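You operate a simulated robot arm through the tools that you are given. There is no shell and no other tool. Be economical: measure what you need, move in short steps, check, and stop when the job is done.

The job below is to be done with a simulated robot arm. You get a single attempt, and the scene is never put back.

JOB
Switch off, unplug, put the iron on its rest and fold the tea cloth in half.
Fine: turn the dial to OFF ahead of the plug; stand the plug in its holder; the iron's handle is safe to take, keep off its hot sole.

It is judged by the outcome, as a careful person would: the job done as asked, and still so three seconds after it is handed in. It fails if anything else is knocked over, pushed out of place, dropped, spilled or broken. Flat cloth is picked up by pressing the open fingertips on it (5 to 10 N) and closing them slowly along it; thin cloth reads only 2 to 8 mm in the jaws.

ROBOT AND FRAMES
A 6-joint arm with a two-finger parallel gripper, fixed in place. Base frame: the origin is at the foot of the arm, x ahead of it, y to its left, z up; the work surface is at about z = 860. Units: mm, rad, N and s.
With the tool pointing down near the work surface it reaches from about 360 to 820 mm from the base axis. Its first joint turns from -2.897 to 2.897 rad. Payload 3.91 kg.
Tool frame: the origin (TCP) lies between the finger pads and is the grasp point; the fingertips stand 30 mm ahead of it; z points along the fingers, y is the line along which they close. Largest opening 110 mm; finger width 20, thickness 10; the body of the gripper, 48 by 112 mm, starts 55 mm behind the TCP.
Orientation is told as [roll, pitch, yaw] about the base's x, y, z axes, in that order, counted from this pose: with the fingers straight down and closing along the base's y, the tool's x points along the base's -x, its y along +y and its z along -z.

CONTROLS
- The arm moves only by the tool drive_tool. Its argument "steps" is a list that holds one entry, the list of rows, each a list of 6 numbers: the shift along the base's x, y, z in units of 50 mm (1.0 is 50 mm), then the turn, a rotation vector about the base's x, y, z in units of 5 degrees (1.0 is 5 degrees). In form: [[[x, y, z, wx, wy, wz], ...]]. A call has 1 to 8 rows; each row shifts and turns the commanded pose from where the row before left it. "gripper" is the opening, from 0 (shut) to 1 (fully open), set as the call begins (left out, the last holds). A call with a number of a shift or a turn outside -1 to 1 is refused whole. Each row takes 0.2 s and may step no farther than 50 mm and 0.15 rad from the row before; otherwise, or with a gripper value out of range, the whole call is refused. A pose out of reach is approached as far as the arm can. The call stops where the force on the tool passes 40 N (or 10 N more than at its start, if that is more) or the arm is blocked; 0.2 s more then pass. The fingers move at their own pace (about 45 mm/s each) and stop on an object; they squeeze with about 27 N. The grip force told is the motor's: it shows also when the fingers shut on nothing. Time passes only in rows, and 0.2 s behind the last, so rows that do not move let the fingers close. The reply holds the time, the measured pose of the TCP, the force on the tool along the base axes, the opening and the grip force, in the units named above and with some noise, and new pictures: "views" is both (left out), scene, wrist or none.
- Cameras (640 x 400 px; columns grow to the right, rows downward): "scene" is fixed at [58.3, 497.5, 1461.2]; the picture's right is [-0.57, -0.82, 0.00], its down [-0.49, 0.34, -0.80] and it looks along [0.66, -0.46, -0.59] (base axes); focal length 325 px, centre (320, 200). "wrist" rides on the gripper at [-36, 0, -57] in the tool frame; the picture's right is [0.00, -1.00, 0.00], its down [0.97, 0.00, -0.24] and it looks along [0.24, 0.00, 0.97] (tool axes); focal length 218 px, centre (320, 200). There is no depth. A picture from a camera that has moved, and an enlarged one, comes with that camera's place and axes in the base frame and with its lens. The place of the scene camera against the robot may be out by one fixed shift of up to 12 mm in any direction.
- raise_lower(by): slides the trunk up (or, below 0, down) by that many mm; the arm rides with it, the base frame stays. It gives what a move gives, with no picture.
- inspect(camera, box): a new picture of the part [left, top, right, bottom] of that camera's present view, enlarged. The clock stands still meanwhile.
- job_done(): hands the job in; it is judged then, once.

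Go step by step. Nothing tells you positions but the pictures and the camera data: compare them with the known pose of the tool, close in by small moves and look again before you grip or let go. The budget is 120 turns and 170 pictures, counting those below and the enlarged ones. Unless the task says otherwise, let go and move clear before handing in, and close with one line.

The tools are called as name(argument=value, ...) on one line, values as JSON. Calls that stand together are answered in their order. drive_tool: Moves the arm, as the interface text tells. Its arguments: {"type":"object","properties":{"steps":{"type":"array","items":{"type":"array","items":{"type":"array","items":{"type":"number"}}}},"gripper":{"type":"number"},"views":{"type":"string","enum":["both","scene","wrist","none"]}},"required":["steps"]} The other tools are called the same way: raise_lower (by) slides the trunk up or down; inspect (camera, box) takes an enlarged picture of a part of a camera's view; job_done () hands the job in.

At the start:

```text
time_s: 0.0
position: [467.7, -81.3, 1185.1]
tool_rot: [0.0, -0.002, 0.0]
force: [0.4, 0.0, -0.7]
grip_width: 110.3
grip_force: 0.1
trunk travel left (down, up): [-550.0, 60.0]
```

scene: 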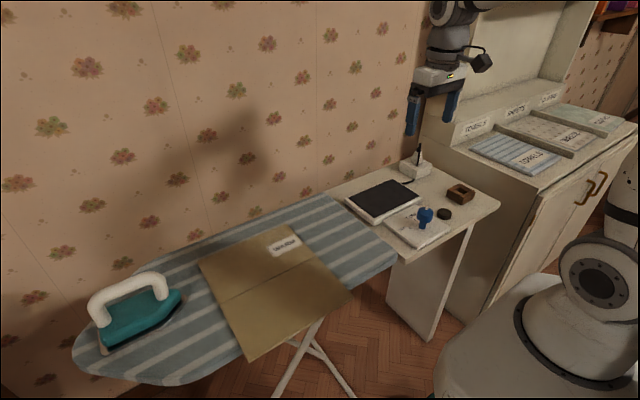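
wrist: 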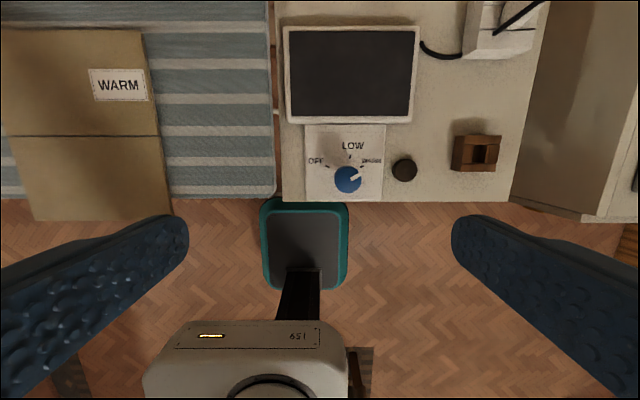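

I see an ironing board with the iron and a brown cloth labelled WARM, a small table with a dark rest plate, a blue dial, a plug in a socket and a brown holder. I'll look closer first.

inspect(camera="wrist", box=[270, 0, 550, 210])

inspect(camera="scene", box=[320, 130, 520, 270])

inspect(camera="scene", box=[60, 210, 380, 400])

```text
1.90 times, centred on (410, 105) of wrist
camera zoom: at [502.9, -80.4, 1241.4], right [0.0, -1.0, 0.0], down [-0.97, 0.0, 0.24], along [-0.24, 0.0, -0.97], focal length 416 px, centre (149, 381)
```

zoom: 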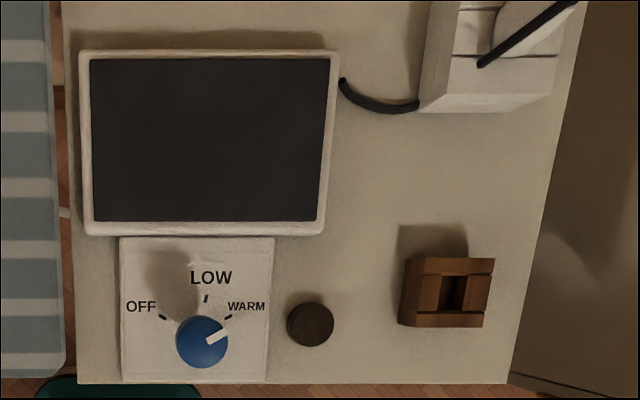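

```text
2.86 times, centred on (420, 200) of scene
camera zoom: at [58.3, 497.5, 1461.2], right [-0.57, -0.82, 0.0], down [-0.49, 0.34, -0.8], along [0.66, -0.46, -0.59], focal length 930 px, centre (34, 200)
```

zoom: 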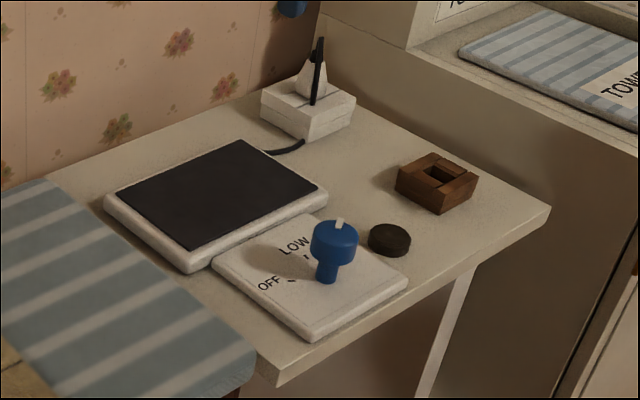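

```text
2.00 times, centred on (220, 305) of scene
camera zoom: at [58.3, 497.5, 1461.2], right [-0.57, -0.82, 0.0], down [-0.49, 0.34, -0.8], along [0.66, -0.46, -0.59], focal length 651 px, centre (520, -10)
```

zoom: 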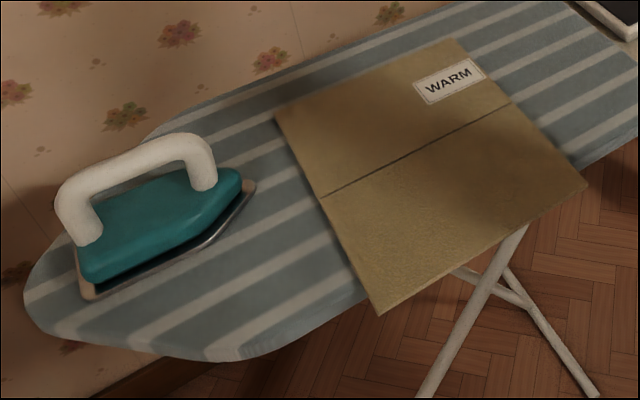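

The knob sits near (455, -122), with its top at about z 924. I'll move above it for a closer look.

drive_tool(steps=[[[-0.08, -0.27, -0.9, 0, 0, 0], [-0.08, -0.27, -0.9, 0, 0, 0], [-0.08, -0.27, -0.9, 0, 0, 0]]], views="both")

```text
time_s: 0.8
position: [453.0, -123.2, 1047.7]
tool_rot: [-0.001, 0.002, -0.001]
force: [0.4, 0.0, 0.6]
grip_width: 110.1
grip_force: 0.1
trunk travel left (down, up): [-550.0, 60.0]
camera wrist: at [488.9, -121.2, 1104.0], right [0.0, -1.0, 0.0], down [-0.97, 0.0, 0.24], along [-0.24, 0.0, -0.97], focal length 218 px, centre (320, 200)
```

scene: 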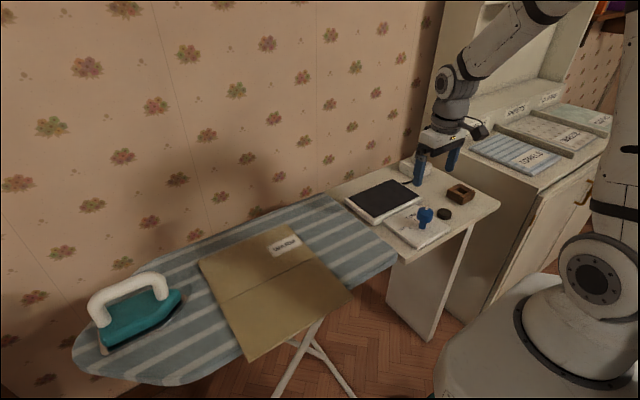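
wrist: 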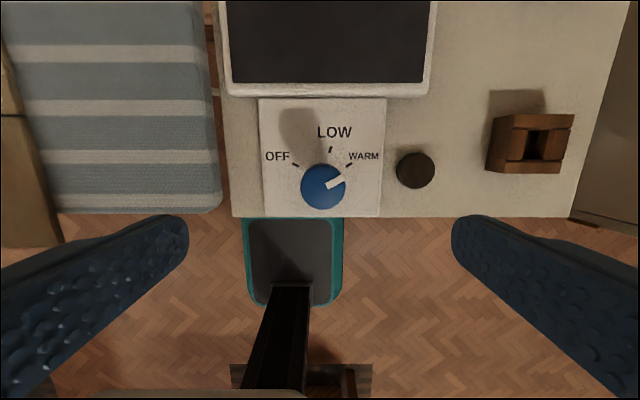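

inspect(camera="wrist", box=[250, 120, 410, 220])

inspect(camera="scene", box=[384, 190, 484, 252])

```text
4.00 times, centred on (330, 170) of wrist
camera zoom: at [488.9, -121.2, 1104.0], right [0.0, -1.0, 0.0], down [-0.97, 0.0, 0.24], along [-0.24, 0.0, -0.97], focal length 873 px, centre (280, 320)
```

zoom: 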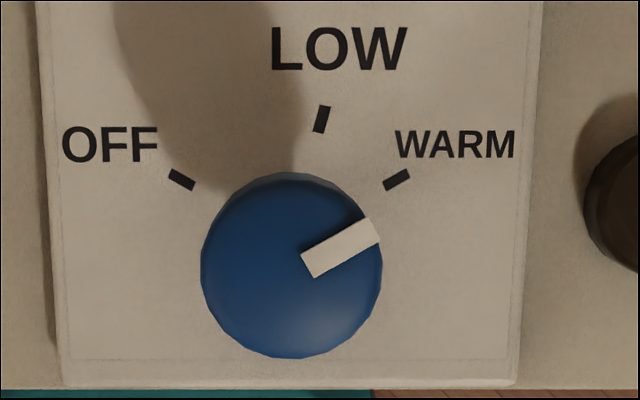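

```text
6.40 times, centred on (434, 221) of scene
camera zoom: at [58.3, 497.5, 1461.2], right [-0.57, -0.82, 0.0], down [-0.49, 0.34, -0.8], along [0.66, -0.46, -0.59], focal length 2083 px, centre (-410, 66)
```

zoom: 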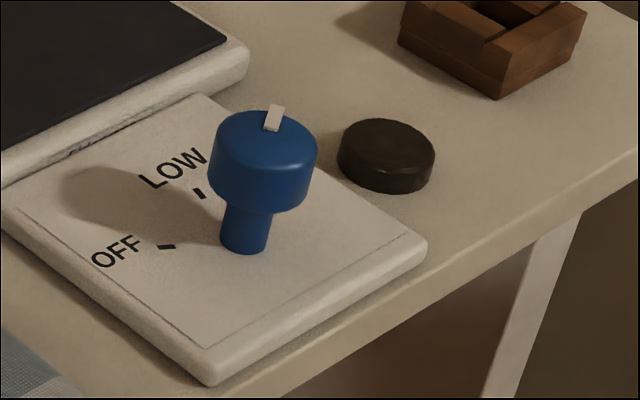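

Dial centre is about (454, -123.5), its pointer on WARM, and OFF is 120° counter-clockwise. I'll pre-rotate to -60° and narrow the jaws while descending.

drive_tool(steps=[[[0, 0, -0.1, 0, 0, -1], [0, 0, -0.1, 0, 0, -1], [0, 0, -0.1, 0, 0, -1], [0, 0, -0.1, 0, 0, -1], [0, 0, -0.1, 0, 0, -1], [0, 0, -0.1, 0, 0, -1], [0, 0, -0.1, 0, 0, -1], [0, 0, -0.1, 0, 0, -1]]], gripper=0.68, views="none")

drive_tool(steps=[[[0, 0, -0.2, 0, 0, -1], [0, 0, -0.2, 0, 0, -1], [0, 0, -0.2, 0, 0, -1], [0, 0, -0.2, 0, 0, -1], [0, 0, 0, 0, 0, 0]]], views="both")

```text
time_s: 2.6
position: [455.1, -124.1, 1009.8]
tool_rot: [-0.002, 0.002, -0.699]
force: [0.3, 0.0, -0.1]
grip_width: 74.6
grip_force: 0.1
trunk travel left (down, up): [-550.0, 60.0]
```

```text
time_s: 3.8
position: [455.2, -123.1, 970.1]
tool_rot: [0.0, -0.001, -1.048]
force: [-0.3, -0.5, -0.4]
grip_width: 74.7
grip_force: 0.1
trunk travel left (down, up): [-550.0, 60.0]
camera wrist: at [473.4, -152.6, 1026.2], right [-0.87, -0.5, 0.0], down [-0.48, 0.84, 0.24], along [-0.12, 0.21, -0.97], focal length 218 px, centre (320, 200)
```

scene: 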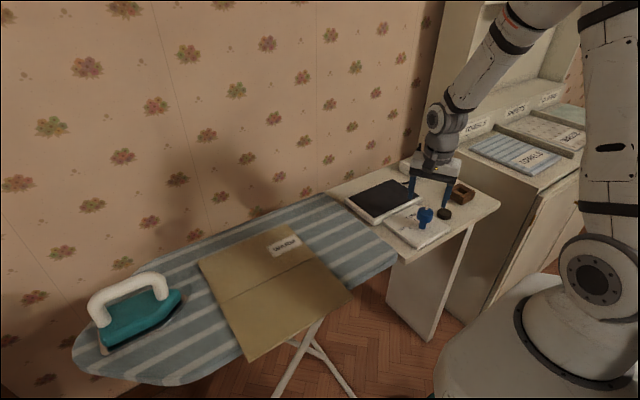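
wrist: 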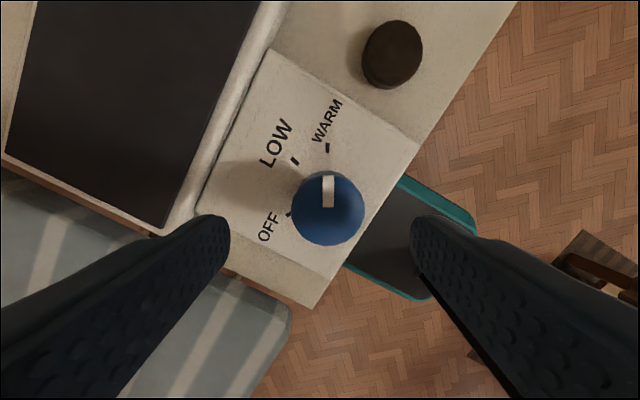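

inspect(camera="wrist", box=[250, 80, 410, 260])

inspect(camera="scene", box=[384, 160, 484, 252])

```text
2.22 times, centred on (330, 170) of wrist
camera zoom: at [473.4, -152.6, 1026.2], right [-0.87, -0.5, 0.0], down [-0.48, 0.84, 0.24], along [-0.12, 0.21, -0.97], focal length 485 px, centre (298, 267)
```

zoom: 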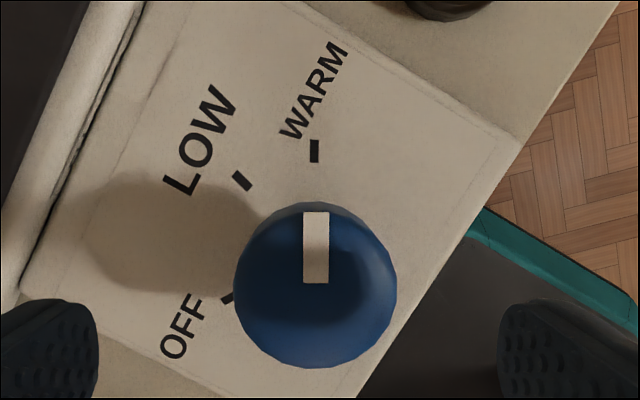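

```text
4.35 times, centred on (434, 206) of scene
camera zoom: at [58.3, 497.5, 1461.2], right [-0.57, -0.82, 0.0], down [-0.49, 0.34, -0.8], along [0.66, -0.46, -0.59], focal length 1415 px, centre (-176, 174)
```

zoom: 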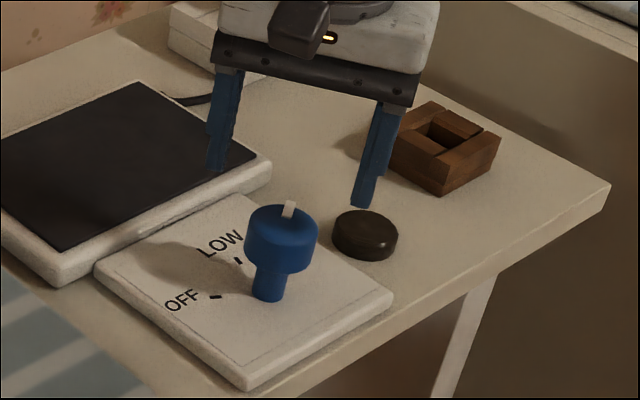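

Triangulating the two views puts the knob top at about z 907 with the centre at (452, -123.5). I'll descend around it and close.

drive_tool(steps=[[[-0.06, -0.01, -0.5, 0, 0, 0], [0, 0, -0.3, 0, 0, 0], [0, 0, -0.25, 0, 0, 0]]], views="both")

```text
time_s: 4.6
position: [450.9, -123.0, 917.0]
tool_rot: [0.0, 0.001, -1.047]
force: [0.9, 0.2, 0.1]
grip_width: 74.9
grip_force: 0.0
trunk travel left (down, up): [-550.0, 60.0]
camera wrist: at [468.4, -152.7, 973.4], right [-0.87, -0.5, 0.0], down [-0.48, 0.84, 0.24], along [-0.12, 0.21, -0.97], focal length 218 px, centre (320, 200)
```

scene: 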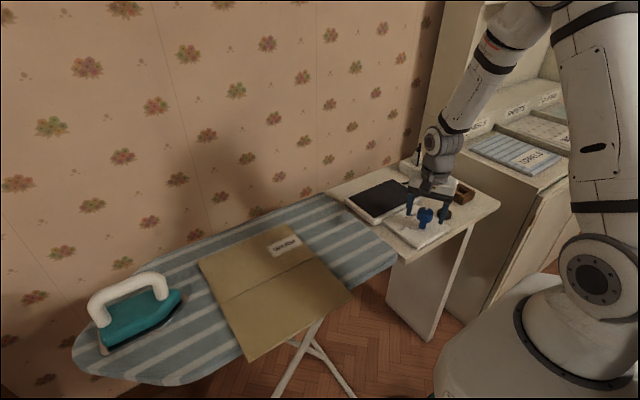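
wrist: 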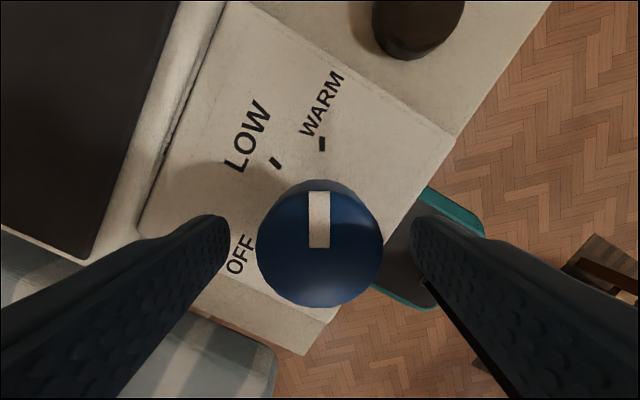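

Centred well; a small shift along the pads, then close on the knob.

drive_tool(steps=[[[0.03, -0.05, 0, 0, 0, 0], [0, 0, 0, 0, 0, 0], [0, 0, 0, 0, 0, 0], [0, 0, 0, 0, 0, 0]]], gripper=0.3, views="wrist")

```text
time_s: 5.6
position: [452.2, -125.5, 916.9]
tool_rot: [0.0, 0.001, -1.046]
force: [0.3, 1.0, -2.5]
grip_width: 40.4
grip_force: 45.2
trunk travel left (down, up): [-550.0, 60.0]
camera wrist: at [470.0, -155.3, 973.9], right [-0.87, -0.5, 0.0], down [-0.48, 0.84, 0.24], along [-0.12, 0.21, -0.97], focal length 218 px, centre (320, 200)
```

wrist: 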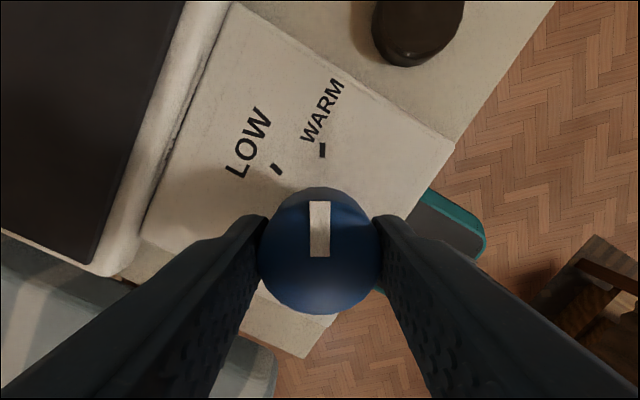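

The knob is gripped at 40 mm. Turning counter-clockwise toward OFF.

drive_tool(steps=[[[0, 0, 0, 0, 0, 1], [0, 0, 0, 0, 0, 1], [0, 0, 0, 0, 0, 1], [0, 0, 0, 0, 0, 1], [0, 0, 0, 0, 0, 1], [0, 0, 0, 0, 0, 1], [0, 0, 0, 0, 0, 1], [0, 0, 0, 0, 0, 1]]], views="wrist")

```text
time_s: 7.4
position: [453.1, -125.7, 917.1]
tool_rot: [0.0, 0.002, -0.348]
force: [-11.9, -4.1, -6.7]
grip_width: 40.2
grip_force: 45.1
trunk travel left (down, up): [-550.0, 60.0]
camera wrist: at [486.2, -136.2, 973.8], right [-0.34, -0.94, 0.0], down [-0.91, 0.33, 0.24], along [-0.23, 0.08, -0.97], focal length 218 px, centre (320, 200)
```

wrist: 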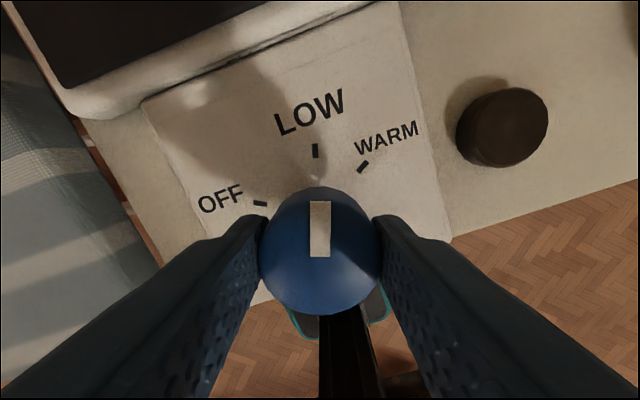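

drive_tool(steps=[[[-0.02, 0, 0, 0, 0, 1], [-0.02, 0, 0, 0, 0, 1], [0, 0, 0, 0, 0, 1], [0, 0, 0, 0, 0, 1], [0, 0, 0, 0, 0, 1], [0, 0, 0, 0, 0, 1], [0, 0, 0, 0, 0, 1], [0, 0, 0, 0, 0, 1]]], views="wrist")

```text
time_s: 9.2
position: [452.5, -124.9, 917.4]
tool_rot: [-0.001, 0.0, 0.349]
force: [5.7, 10.0, 0.8]
grip_width: 40.0
grip_force: 45.4
trunk travel left (down, up): [-550.0, 60.0]
camera wrist: at [486.2, -111.1, 973.9], right [0.34, -0.94, 0.0], down [-0.91, -0.33, 0.24], along [-0.23, -0.08, -0.97], focal length 218 px, centre (320, 200)
```

wrist: 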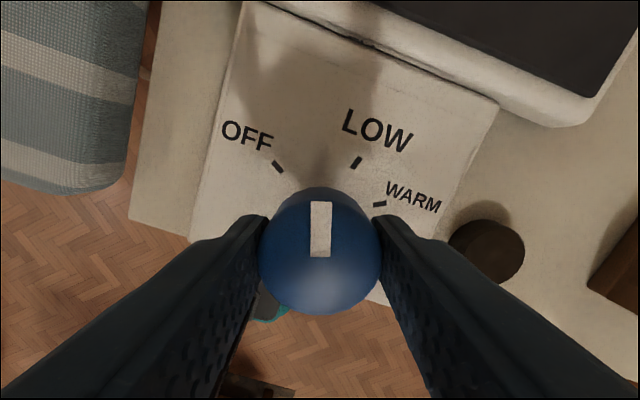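

drive_tool(steps=[[[0, 0.01, 0, 0, 0, 1], [0, 0.01, 0, 0, 0, 1], [0, 0, 0, 0, 0, 1], [0, 0, 0, 0, 0, 1], [0, 0, 0, 0, 0, 1], [0, 0, 0, 0, 0, 1], [0, 0, 0, 0, 0, 1], [0, 0, 0, 0, 0, 1]]], views="wrist")

```text
time_s: 11.0
position: [451.3, -126.6, 916.6]
tool_rot: [0.0, -0.002, 1.047]
force: [1.0, -18.6, 6.9]
grip_width: 38.8
grip_force: 45.5
trunk travel left (down, up): [-550.0, 60.0]
camera wrist: at [469.4, -93.0, 973.9], right [0.87, -0.5, 0.0], down [-0.48, -0.84, 0.24], along [-0.12, -0.21, -0.97], focal length 218 px, centre (320, 200)
```

wrist: 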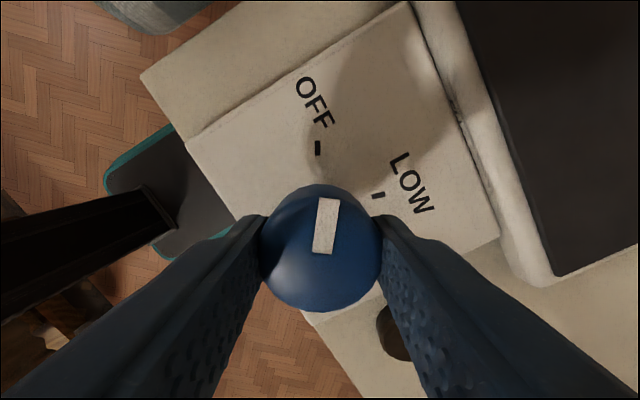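

The knob slipped about 8° short, so I'll turn a bit further.

drive_tool(steps=[[[0, -0.02, 0, 0, 0, 0.6], [0, -0.02, 0, 0, 0, 0.6], [0, 0, 0, 0, 0, 0.4], [0, 0, 0, 0, 0, 0]]], views="none")

inspect(camera="wrist", box=[240, 70, 440, 320])

```text
time_s: 12.0
position: [451.7, -126.2, 917.5]
tool_rot: [0.001, 0.003, 1.187]
force: [6.7, 13.7, 2.8]
grip_width: 38.4
grip_force: 45.2
trunk travel left (down, up): [-550.0, 60.0]
```

```text
1.60 times, centred on (340, 195) of wrist
camera zoom: at [465.1, -90.8, 973.8], right [0.93, -0.38, 0.0], down [-0.36, -0.9, 0.24], along [-0.09, -0.22, -0.97], focal length 349 px, centre (288, 208)
```

zoom: 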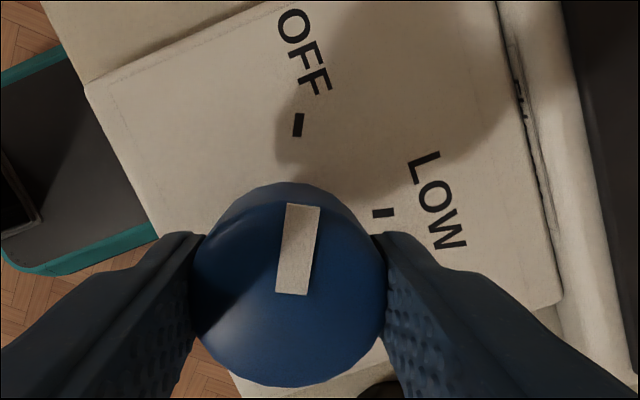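

Pointer now appears aligned with the OFF tick. Releasing and rising to verify.

drive_tool(steps=[[[0, 0, 0, 0, 0, 0], [0, 0, 0, 0, 0, 0], [0, 0, 0.6, 0, 0, 0], [0, 0, 1, 0, 0, 0], [0, 0, 1, 0, 0, 0]]], gripper=0.68, views="none")

inspect(camera="wrist", box=[220, 80, 420, 260])

```text
time_s: 13.2
position: [450.4, -127.3, 1047.6]
tool_rot: [0.001, -0.001, 1.187]
force: [0.3, 0.5, 0.3]
grip_width: 74.6
grip_force: 0.0
trunk travel left (down, up): [-550.0, 60.0]
```

```text
2.22 times, centred on (320, 170) of wrist
camera zoom: at [464.1, -93.1, 1104.9], right [0.93, -0.38, 0.0], down [-0.36, -0.9, 0.24], along [-0.09, -0.22, -0.97], focal length 485 px, centre (320, 267)
```

zoom: 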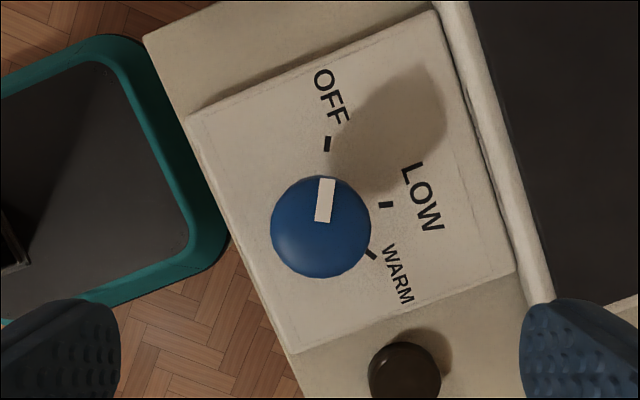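

The dial is at OFF. Next I'll rotate the tool back and look at the plug from above.

drive_tool(steps=[[[0.2, -0.2, 0.3, 0, 0, -1], [0.2, -0.2, 0.3, 0, 0, -1], [0.2, -0.2, 0.3, 0, 0, -1], [0.2, -0.2, 0.1, 0, 0, -1], [0.2, -0.2, 0, 0, 0, -1], [0.2, -0.2, 0, 0, 0, -1], [0.2, -0.2, 0, 0, 0, -1], [0.2, -0.2, 0, 0, 0, -1]]], views="none")

drive_tool(steps=[[[0.2, -0.3, 0, 0, 0, -1], [0.2, -0.3, 0, 0, 0, -1], [0.2, -0.3, 0, 0, 0, -1], [0.2, -0.3, 0, 0, 0, -1], [0.2, -0.3, 0, 0, 0, -1], [0, -0.2, 0, 0, 0, -0.6]]], gripper=1)

```text
time_s: 15.0
position: [530.1, -207.0, 1097.3]
tool_rot: [0.001, -0.001, 0.485]
force: [-0.2, 0.0, 0.6]
grip_width: 74.5
grip_force: 0.1
trunk travel left (down, up): [-550.0, 60.0]
```

```text
time_s: 16.4
position: [582.5, -291.4, 1099.5]
tool_rot: [0.0, 0.001, -0.002]
force: [0.5, -0.2, -0.1]
grip_width: 109.7
grip_force: 0.1
trunk travel left (down, up): [-550.0, 60.0]
camera wrist: at [617.4, -290.5, 1155.5], right [0.0, -1.0, 0.0], down [-0.97, 0.0, 0.24], along [-0.24, 0.0, -0.97], focal length 218 px, centre (320, 200)
```

scene: 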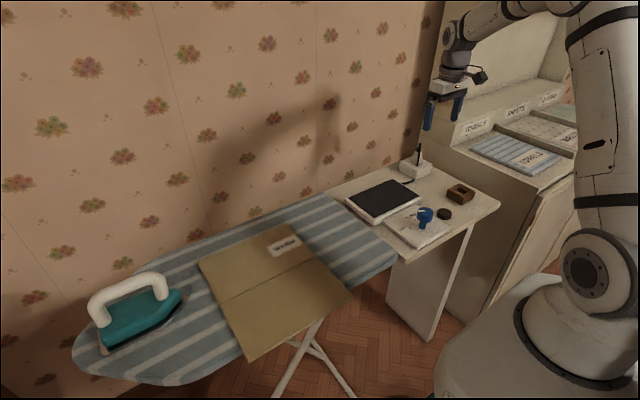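
wrist: 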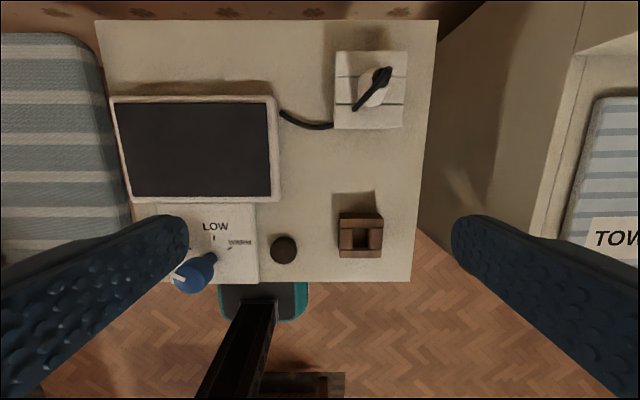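

inspect(camera="wrist", box=[300, 30, 440, 150])

inspect(camera="scene", box=[384, 130, 484, 210])

inspect(camera="wrist", box=[300, 170, 440, 290])

```text
3.33 times, centred on (370, 90) of wrist
camera zoom: at [617.4, -290.5, 1155.5], right [0.0, -1.0, 0.0], down [-0.97, 0.0, 0.24], along [-0.24, 0.0, -0.97], focal length 728 px, centre (153, 567)
```

zoom: 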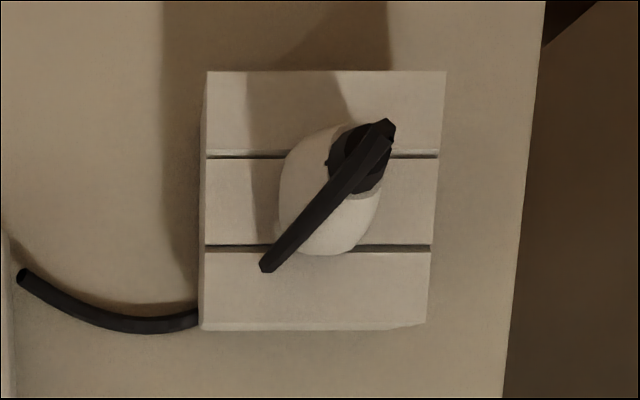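

```text
5.00 times, centred on (434, 170) of scene
camera zoom: at [58.3, 497.5, 1461.2], right [-0.57, -0.82, 0.0], down [-0.49, 0.34, -0.8], along [0.66, -0.46, -0.59], focal length 1627 px, centre (-250, 350)
```

zoom: 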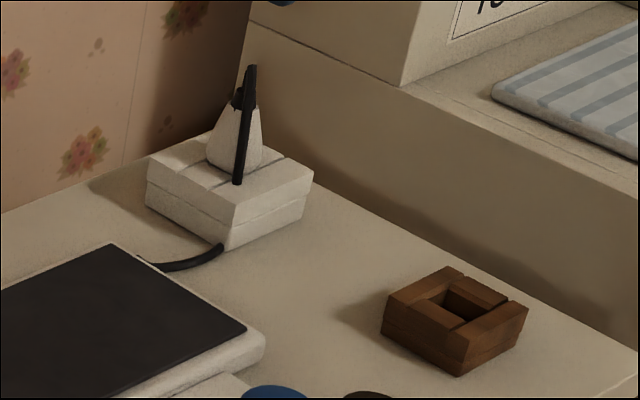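

```text
3.33 times, centred on (370, 230) of wrist
camera zoom: at [617.4, -290.5, 1155.5], right [0.0, -1.0, 0.0], down [-0.97, 0.0, 0.24], along [-0.24, 0.0, -0.97], focal length 728 px, centre (153, 100)
```

zoom: 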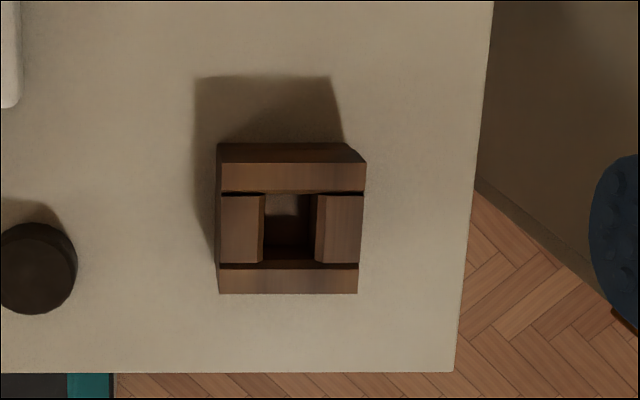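

The plug stands upright on the socket near (673, -346), with a short cable stub hanging toward the front-left. I'll move closer above it to see its shape.

drive_tool(steps=[[[0.35, -0.3, -0.3, 0, 0, -1], [0.35, -0.3, -0.3, 0, 0, -1], [0.35, -0.2, -0.3, 0, 0, -1], [0.3, -0.1, -0.1, 0, 0, -1], [0.2, -0.1, -0.1, 0, 0, -1], [0.1, -0.1, 0, 0, 0, -1], [0, 0, 0, 0, 0, -1], [0, 0, 0, 0, 0, -1]]], gripper=0.7)

inspect(camera="wrist", box=[240, 100, 400, 200])

```text
time_s: 18.2
position: [663.4, -347.1, 1043.0]
tool_rot: [0.0, 0.0, -0.701]
force: [0.1, -0.6, 0.2]
grip_width: 76.9
grip_force: 0.1
trunk travel left (down, up): [-550.0, 60.0]
camera wrist: at [691.4, -367.9, 1098.9], right [-0.64, -0.76, 0.0], down [-0.74, 0.63, 0.24], along [-0.18, 0.15, -0.97], focal length 218 px, centre (320, 200)
```

scene: 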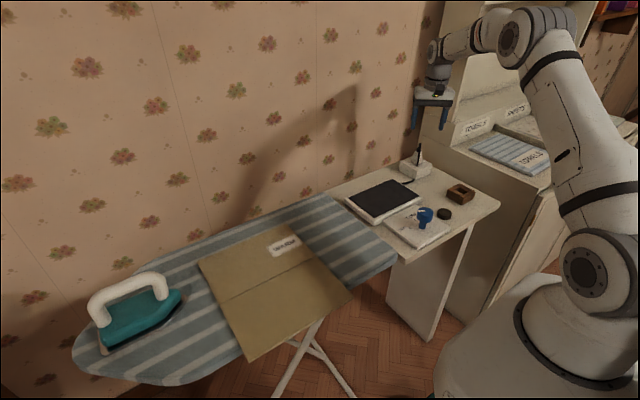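
wrist: 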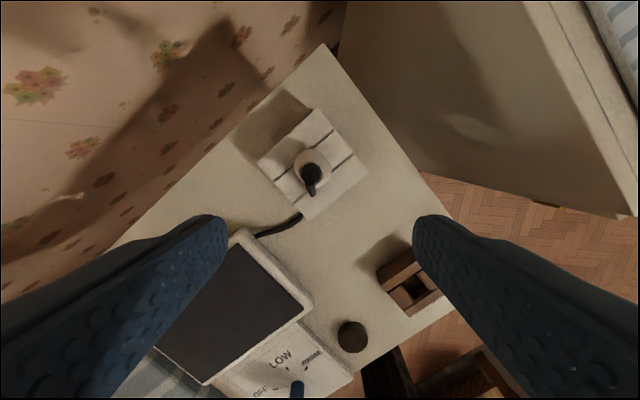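

```text
4.00 times, centred on (320, 150) of wrist
camera zoom: at [691.4, -367.9, 1098.9], right [-0.64, -0.76, 0.0], down [-0.74, 0.63, 0.24], along [-0.18, 0.15, -0.97], focal length 873 px, centre (320, 400)
```

zoom: 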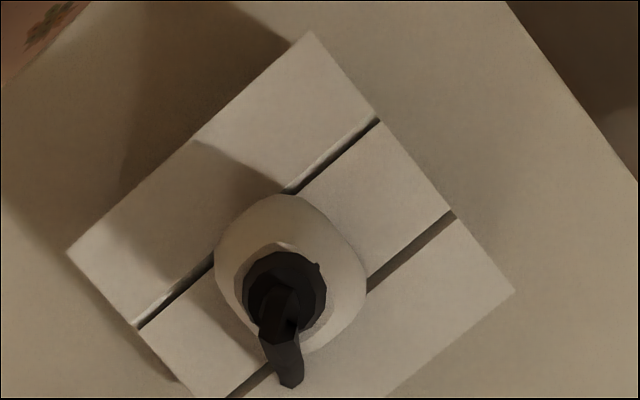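

The plug body is round, about 36 mm at its base, centred near (680, -351), and the cable stub lies perpendicular to the closing line. I'll descend part way over it.

drive_tool(steps=[[[0.17, -0.04, -0.5, 0, 0, 0], [0.16, -0.03, -0.5, 0, 0, 0], [0, 0, -0.4, 0, 0, 0]]])

inspect(camera="wrist", box=[220, 100, 420, 300])

inspect(camera="scene", box=[364, 70, 484, 210])

```text
time_s: 19.0
position: [679.7, -349.9, 971.9]
tool_rot: [0.0, 0.0, -0.698]
force: [0.8, -0.3, -0.4]
grip_width: 77.0
grip_force: 0.0
trunk travel left (down, up): [-550.0, 60.0]
camera wrist: at [707.8, -370.9, 1028.5], right [-0.64, -0.77, 0.0], down [-0.74, 0.62, 0.24], along [-0.18, 0.15, -0.97], focal length 218 px, centre (320, 200)
```

scene: 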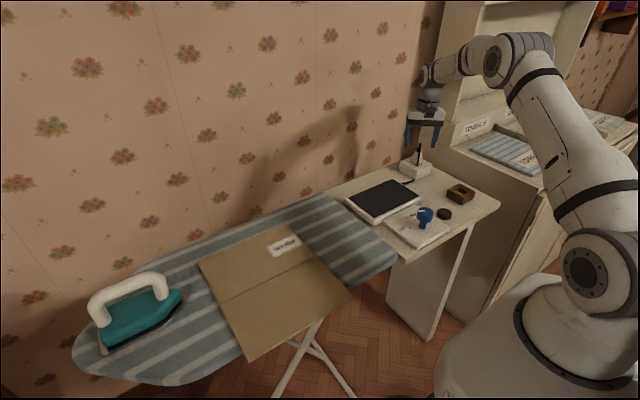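
wrist: 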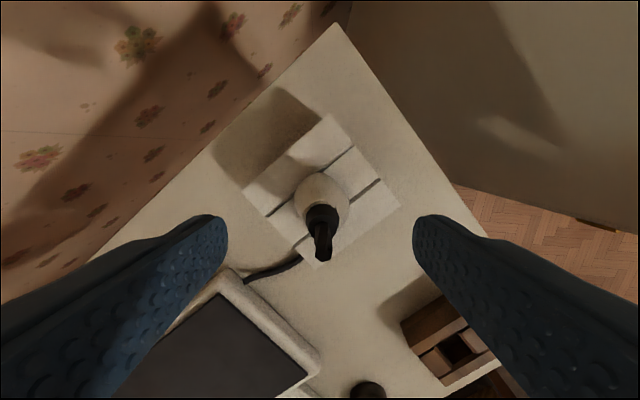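

```text
2.00 times, centred on (320, 200) of wrist
camera zoom: at [707.8, -370.9, 1028.5], right [-0.64, -0.77, 0.0], down [-0.74, 0.62, 0.24], along [-0.18, 0.15, -0.97], focal length 436 px, centre (320, 200)
```

zoom: 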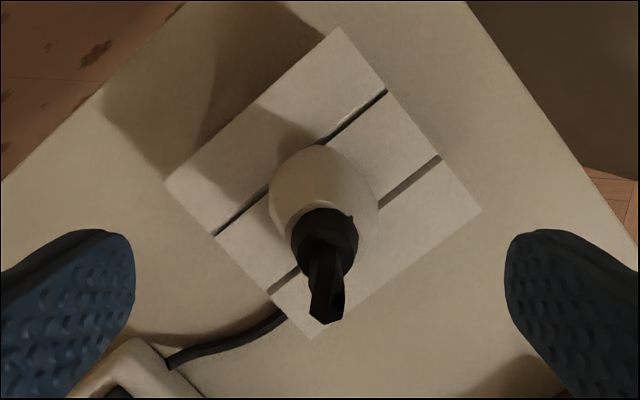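

```text
2.86 times, centred on (424, 140) of scene
camera zoom: at [58.3, 497.5, 1461.2], right [-0.57, -0.82, 0.0], down [-0.49, 0.34, -0.8], along [0.66, -0.46, -0.59], focal length 930 px, centre (23, 371)
```

zoom: 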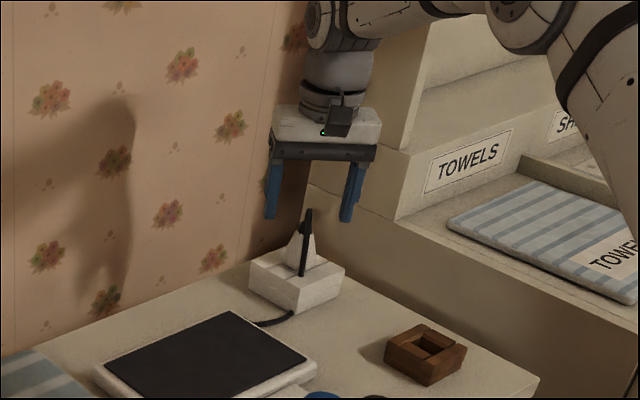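

Centred on the plug. Descending so the tips sit just above the socket face.

drive_tool(steps=[[[0.03, -0.01, -0.4, 0, 0, 0], [0, 0, -0.35, 0, 0, 0], [0, 0, -0.3, 0, 0, 0]]])

inspect(camera="scene", box=[374, 110, 474, 200])

```text
time_s: 19.8
position: [681.1, -348.9, 918.7]
tool_rot: [0.0, 0.0, -0.697]
force: [0.2, -0.1, -0.3]
grip_width: 77.0
grip_force: 0.0
trunk travel left (down, up): [-550.0, 60.0]
camera wrist: at [708.8, -371.3, 975.9], right [-0.64, -0.77, 0.0], down [-0.74, 0.62, 0.24], along [-0.18, 0.15, -0.97], focal length 218 px, centre (320, 200)
```

scene: 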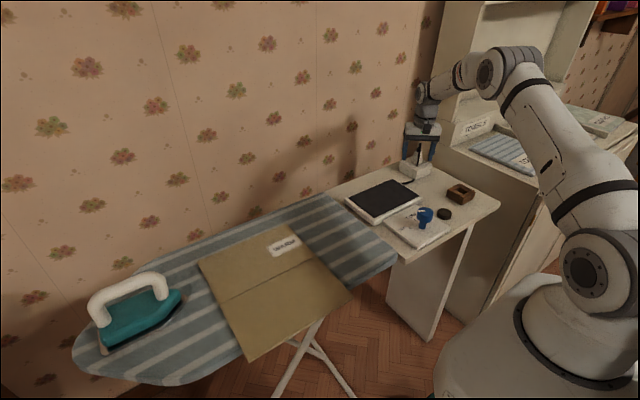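
wrist: 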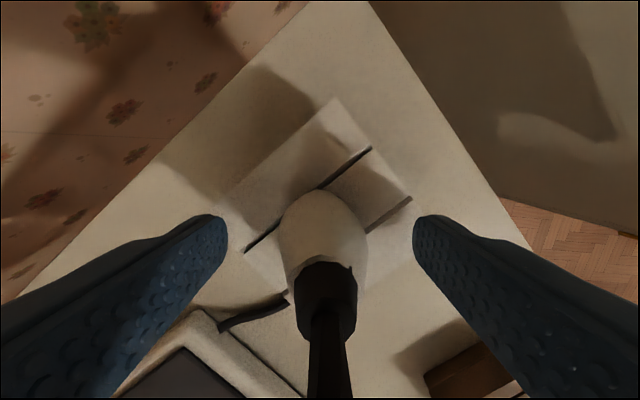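

```text
4.44 times, centred on (424, 155) of scene
camera zoom: at [58.3, 497.5, 1461.2], right [-0.57, -0.82, 0.0], down [-0.49, 0.34, -0.8], along [0.66, -0.46, -0.59], focal length 1446 px, centre (-142, 400)
```

zoom: 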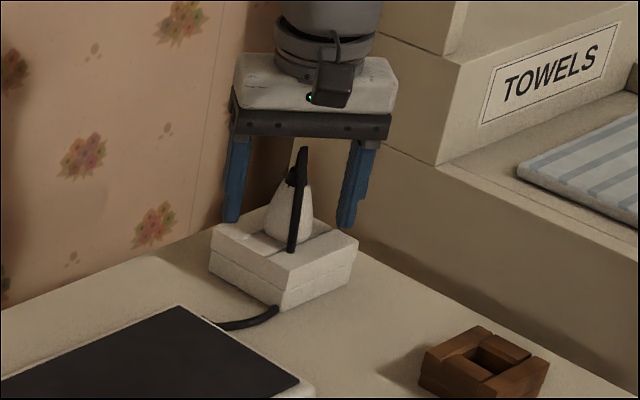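

drive_tool(steps=[[[0, -0.02, -0.12, 0, 0, 0], [0, 0, 0, 0, 0, 0], [0, 0, 0, 0, 0, 0], [0, 0, 0, 0, 0, 0]]], gripper=0.1)

```text
time_s: 20.8
position: [681.8, -352.7, 914.2]
tool_rot: [0.001, 0.001, -0.698]
force: [-1.3, -1.9, -0.4]
grip_width: 37.8
grip_force: 26.4
trunk travel left (down, up): [-550.0, 60.0]
camera wrist: at [709.2, -373.1, 970.3], right [-0.64, -0.77, 0.0], down [-0.74, 0.62, 0.24], along [-0.18, 0.15, -0.97], focal length 218 px, centre (320, 200)
```

scene: 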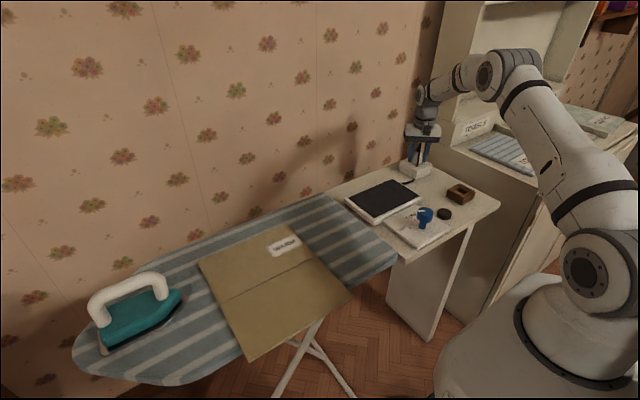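
wrist: 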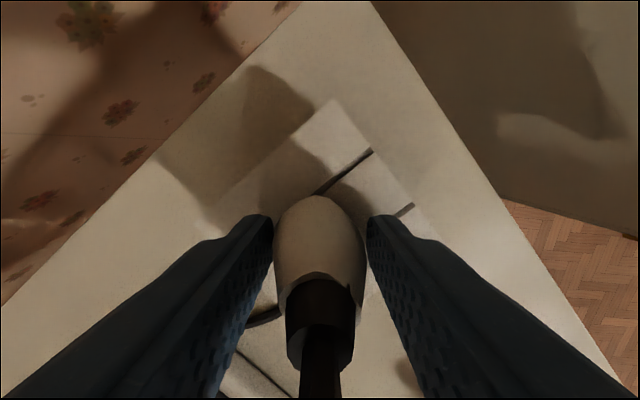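

Gripped at 37.8 mm. Pulling straight up in small steps.

drive_tool(steps=[[[0, 0, 0, 0, 0, 0], [0, 0, 0.1, 0, 0, 0], [0, 0, 0.15, 0, 0, 0], [0, 0, 0.2, 0, 0, 0], [0, 0, 0.3, 0, 0, 0]]], gripper=0.0)

inspect(camera="scene", box=[374, 110, 474, 200])

```text
time_s: 22.0
position: [681.8, -351.8, 951.8]
tool_rot: [0.0, -0.001, -0.698]
force: [0.0, -0.1, -0.8]
grip_width: 37.1
grip_force: 27.3
trunk travel left (down, up): [-550.0, 60.0]
camera wrist: at [709.3, -373.0, 1009.0], right [-0.64, -0.77, 0.0], down [-0.74, 0.62, 0.24], along [-0.18, 0.15, -0.97], focal length 218 px, centre (320, 200)
```

scene: 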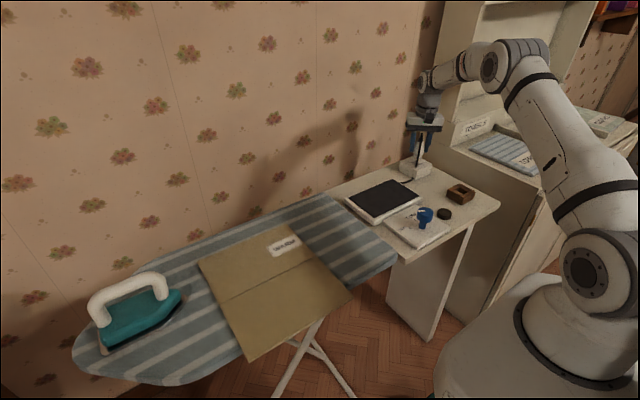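
wrist: 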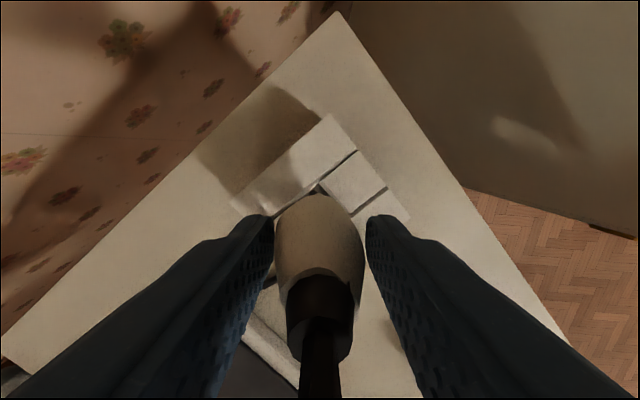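

```text
4.44 times, centred on (424, 155) of scene
camera zoom: at [58.3, 497.5, 1461.2], right [-0.57, -0.82, 0.0], down [-0.49, 0.34, -0.8], along [0.66, -0.46, -0.59], focal length 1446 px, centre (-142, 400)
```

zoom: 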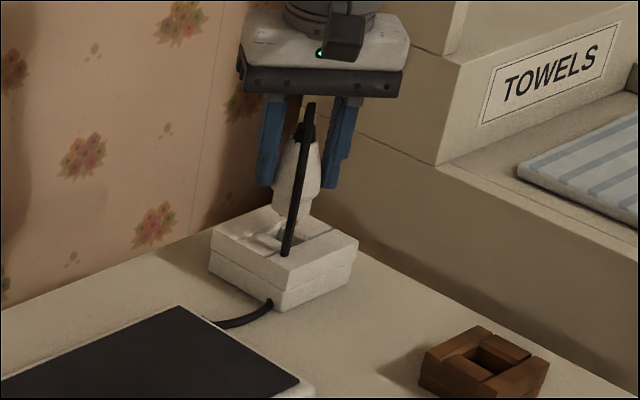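

The plug is out, with a narrower foot below the body. Lifting clear to see the socket hole and foot shape.

drive_tool(steps=[[[0, 0, 0.6, 0, 0, 0], [0, 0, 0.7, 0, 0, 0]]])

inspect(camera="scene", box=[374, 90, 484, 210])

inspect(camera="wrist", box=[240, 120, 500, 360])

```text
time_s: 22.6
position: [680.8, -350.5, 1016.4]
tool_rot: [0.001, -0.001, -0.698]
force: [-0.6, -0.9, -0.2]
grip_width: 25.7
grip_force: 27.0
trunk travel left (down, up): [-550.0, 60.0]
camera wrist: at [707.7, -371.6, 1073.6], right [-0.64, -0.77, 0.0], down [-0.74, 0.62, 0.24], along [-0.18, 0.15, -0.97], focal length 218 px, centre (320, 200)
```

scene: 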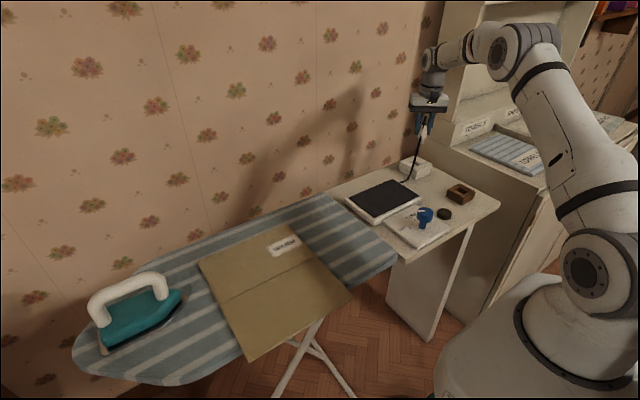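
wrist: 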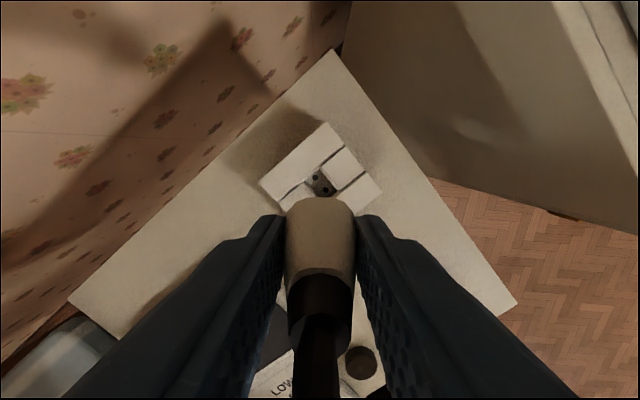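

```text
3.33 times, centred on (429, 150) of scene
camera zoom: at [58.3, 497.5, 1461.2], right [-0.57, -0.82, 0.0], down [-0.49, 0.34, -0.8], along [0.66, -0.46, -0.59], focal length 1085 px, centre (-43, 367)
```

zoom: 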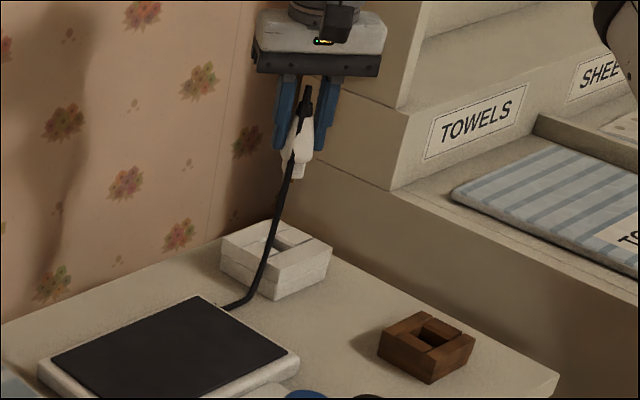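

```text
1.67 times, centred on (370, 240) of wrist
camera zoom: at [707.7, -371.6, 1073.6], right [-0.64, -0.77, 0.0], down [-0.74, 0.62, 0.24], along [-0.18, 0.15, -0.97], focal length 364 px, centre (237, 133)
```

zoom: 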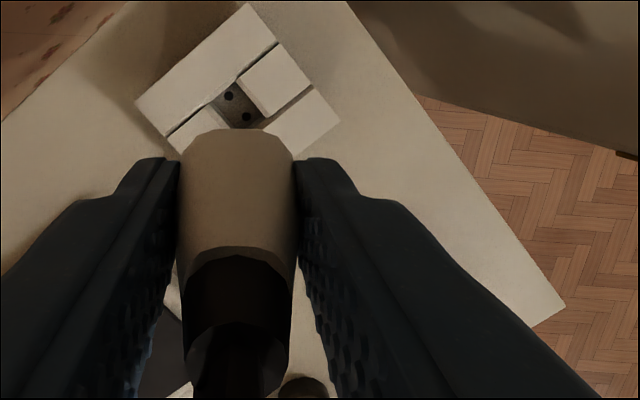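

The plug slid a little in the jaws as the cable drew taut (now 25.7 mm). I'll lower a bit to relieve the cable and check that the grip is steady.

drive_tool(steps=[[[0, 0, -0.3, 0, 0, 0], [0, 0, -0.2, 0, 0, 0]]], views="none")

inspect(camera="scene", box=[384, 90, 464, 190])

```text
time_s: 23.2
position: [682.4, -350.4, 991.7]
tool_rot: [-0.001, -0.001, -0.698]
force: [-0.7, -1.1, 0.4]
grip_width: 25.4
grip_force: 27.5
trunk travel left (down, up): [-550.0, 60.0]
```

```text
4.00 times, centred on (424, 140) of scene
camera zoom: at [58.3, 497.5, 1461.2], right [-0.57, -0.82, 0.0], down [-0.49, 0.34, -0.8], along [0.66, -0.46, -0.59], focal length 1302 px, centre (-96, 440)
```

zoom: 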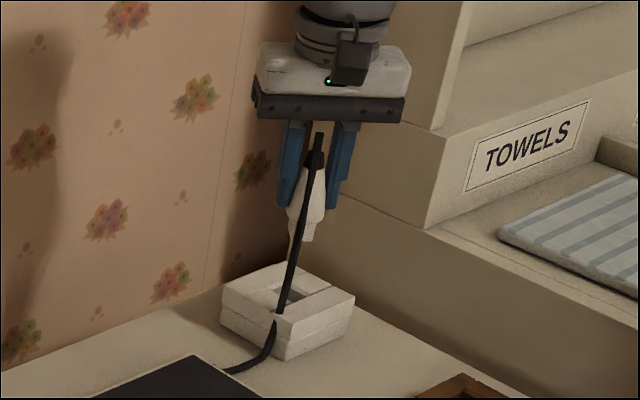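

The grip is steady at 25.4 mm. The socket recess and the holder hole are both aligned along x, so I'll keep the yaw and travel slowly over to the holder near (500, -344).

drive_tool(steps=[[[-0.2, 0, 0, 0, 0, 0], [-0.3, 0, 0, 0, 0, 0], [-0.4, 0, 0, 0, 0, 0], [-0.5, 0, 0, 0, 0, 0], [-0.5, 0, 0, 0, 0, 0], [-0.5, 0, 0, 0, 0, 0], [-0.4, 0, 0, 0, 0, 0], [-0.3, 0, 0, 0, 0, 0]]])

inspect(camera="scene", box=[394, 110, 514, 230])

inspect(camera="wrist", box=[240, 120, 400, 360])

```text
time_s: 25.0
position: [525.5, -350.3, 992.1]
tool_rot: [0.0, 0.001, -0.7]
force: [-0.9, -0.3, -0.7]
grip_width: 25.1
grip_force: 27.0
trunk travel left (down, up): [-550.0, 60.0]
camera wrist: at [553.4, -373.1, 1048.8], right [-0.64, -0.77, 0.0], down [-0.74, 0.62, 0.24], along [-0.18, 0.15, -0.97], focal length 218 px, centre (320, 200)
```

scene: 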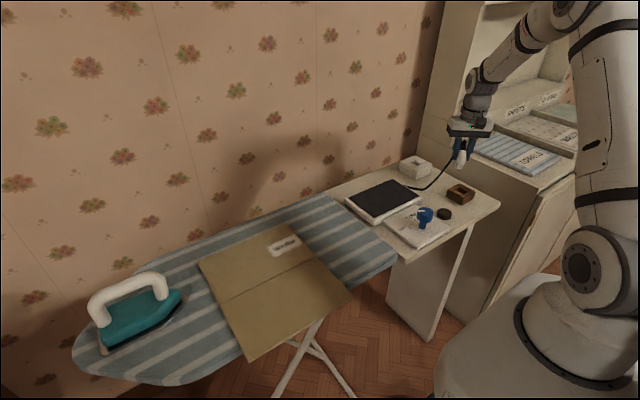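
wrist: 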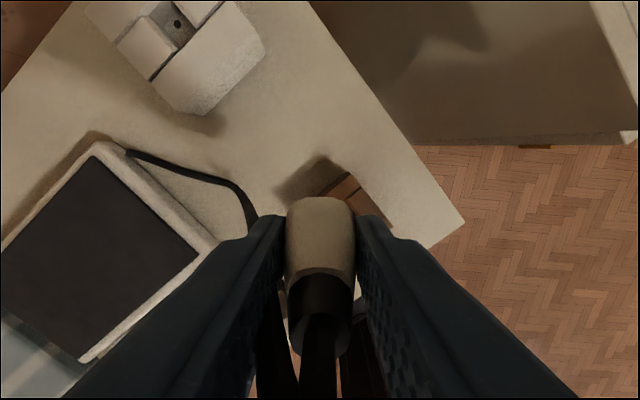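

```text
3.33 times, centred on (454, 170) of scene
camera zoom: at [58.3, 497.5, 1461.2], right [-0.57, -0.82, 0.0], down [-0.49, 0.34, -0.8], along [0.66, -0.46, -0.59], focal length 1085 px, centre (-127, 300)
```

zoom: 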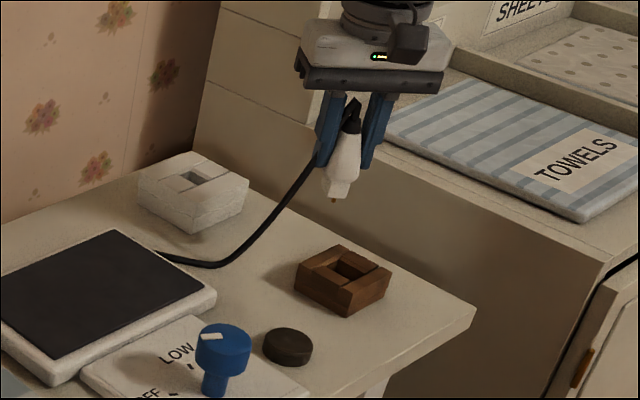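

```text
1.67 times, centred on (320, 240) of wrist
camera zoom: at [553.4, -373.1, 1048.8], right [-0.64, -0.77, 0.0], down [-0.74, 0.62, 0.24], along [-0.18, 0.15, -0.97], focal length 364 px, centre (320, 133)
```

zoom: 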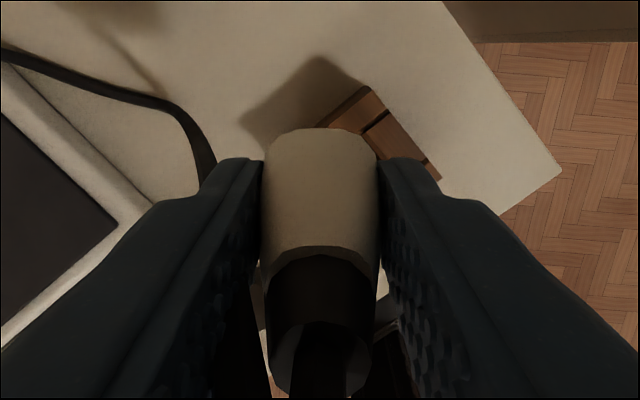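

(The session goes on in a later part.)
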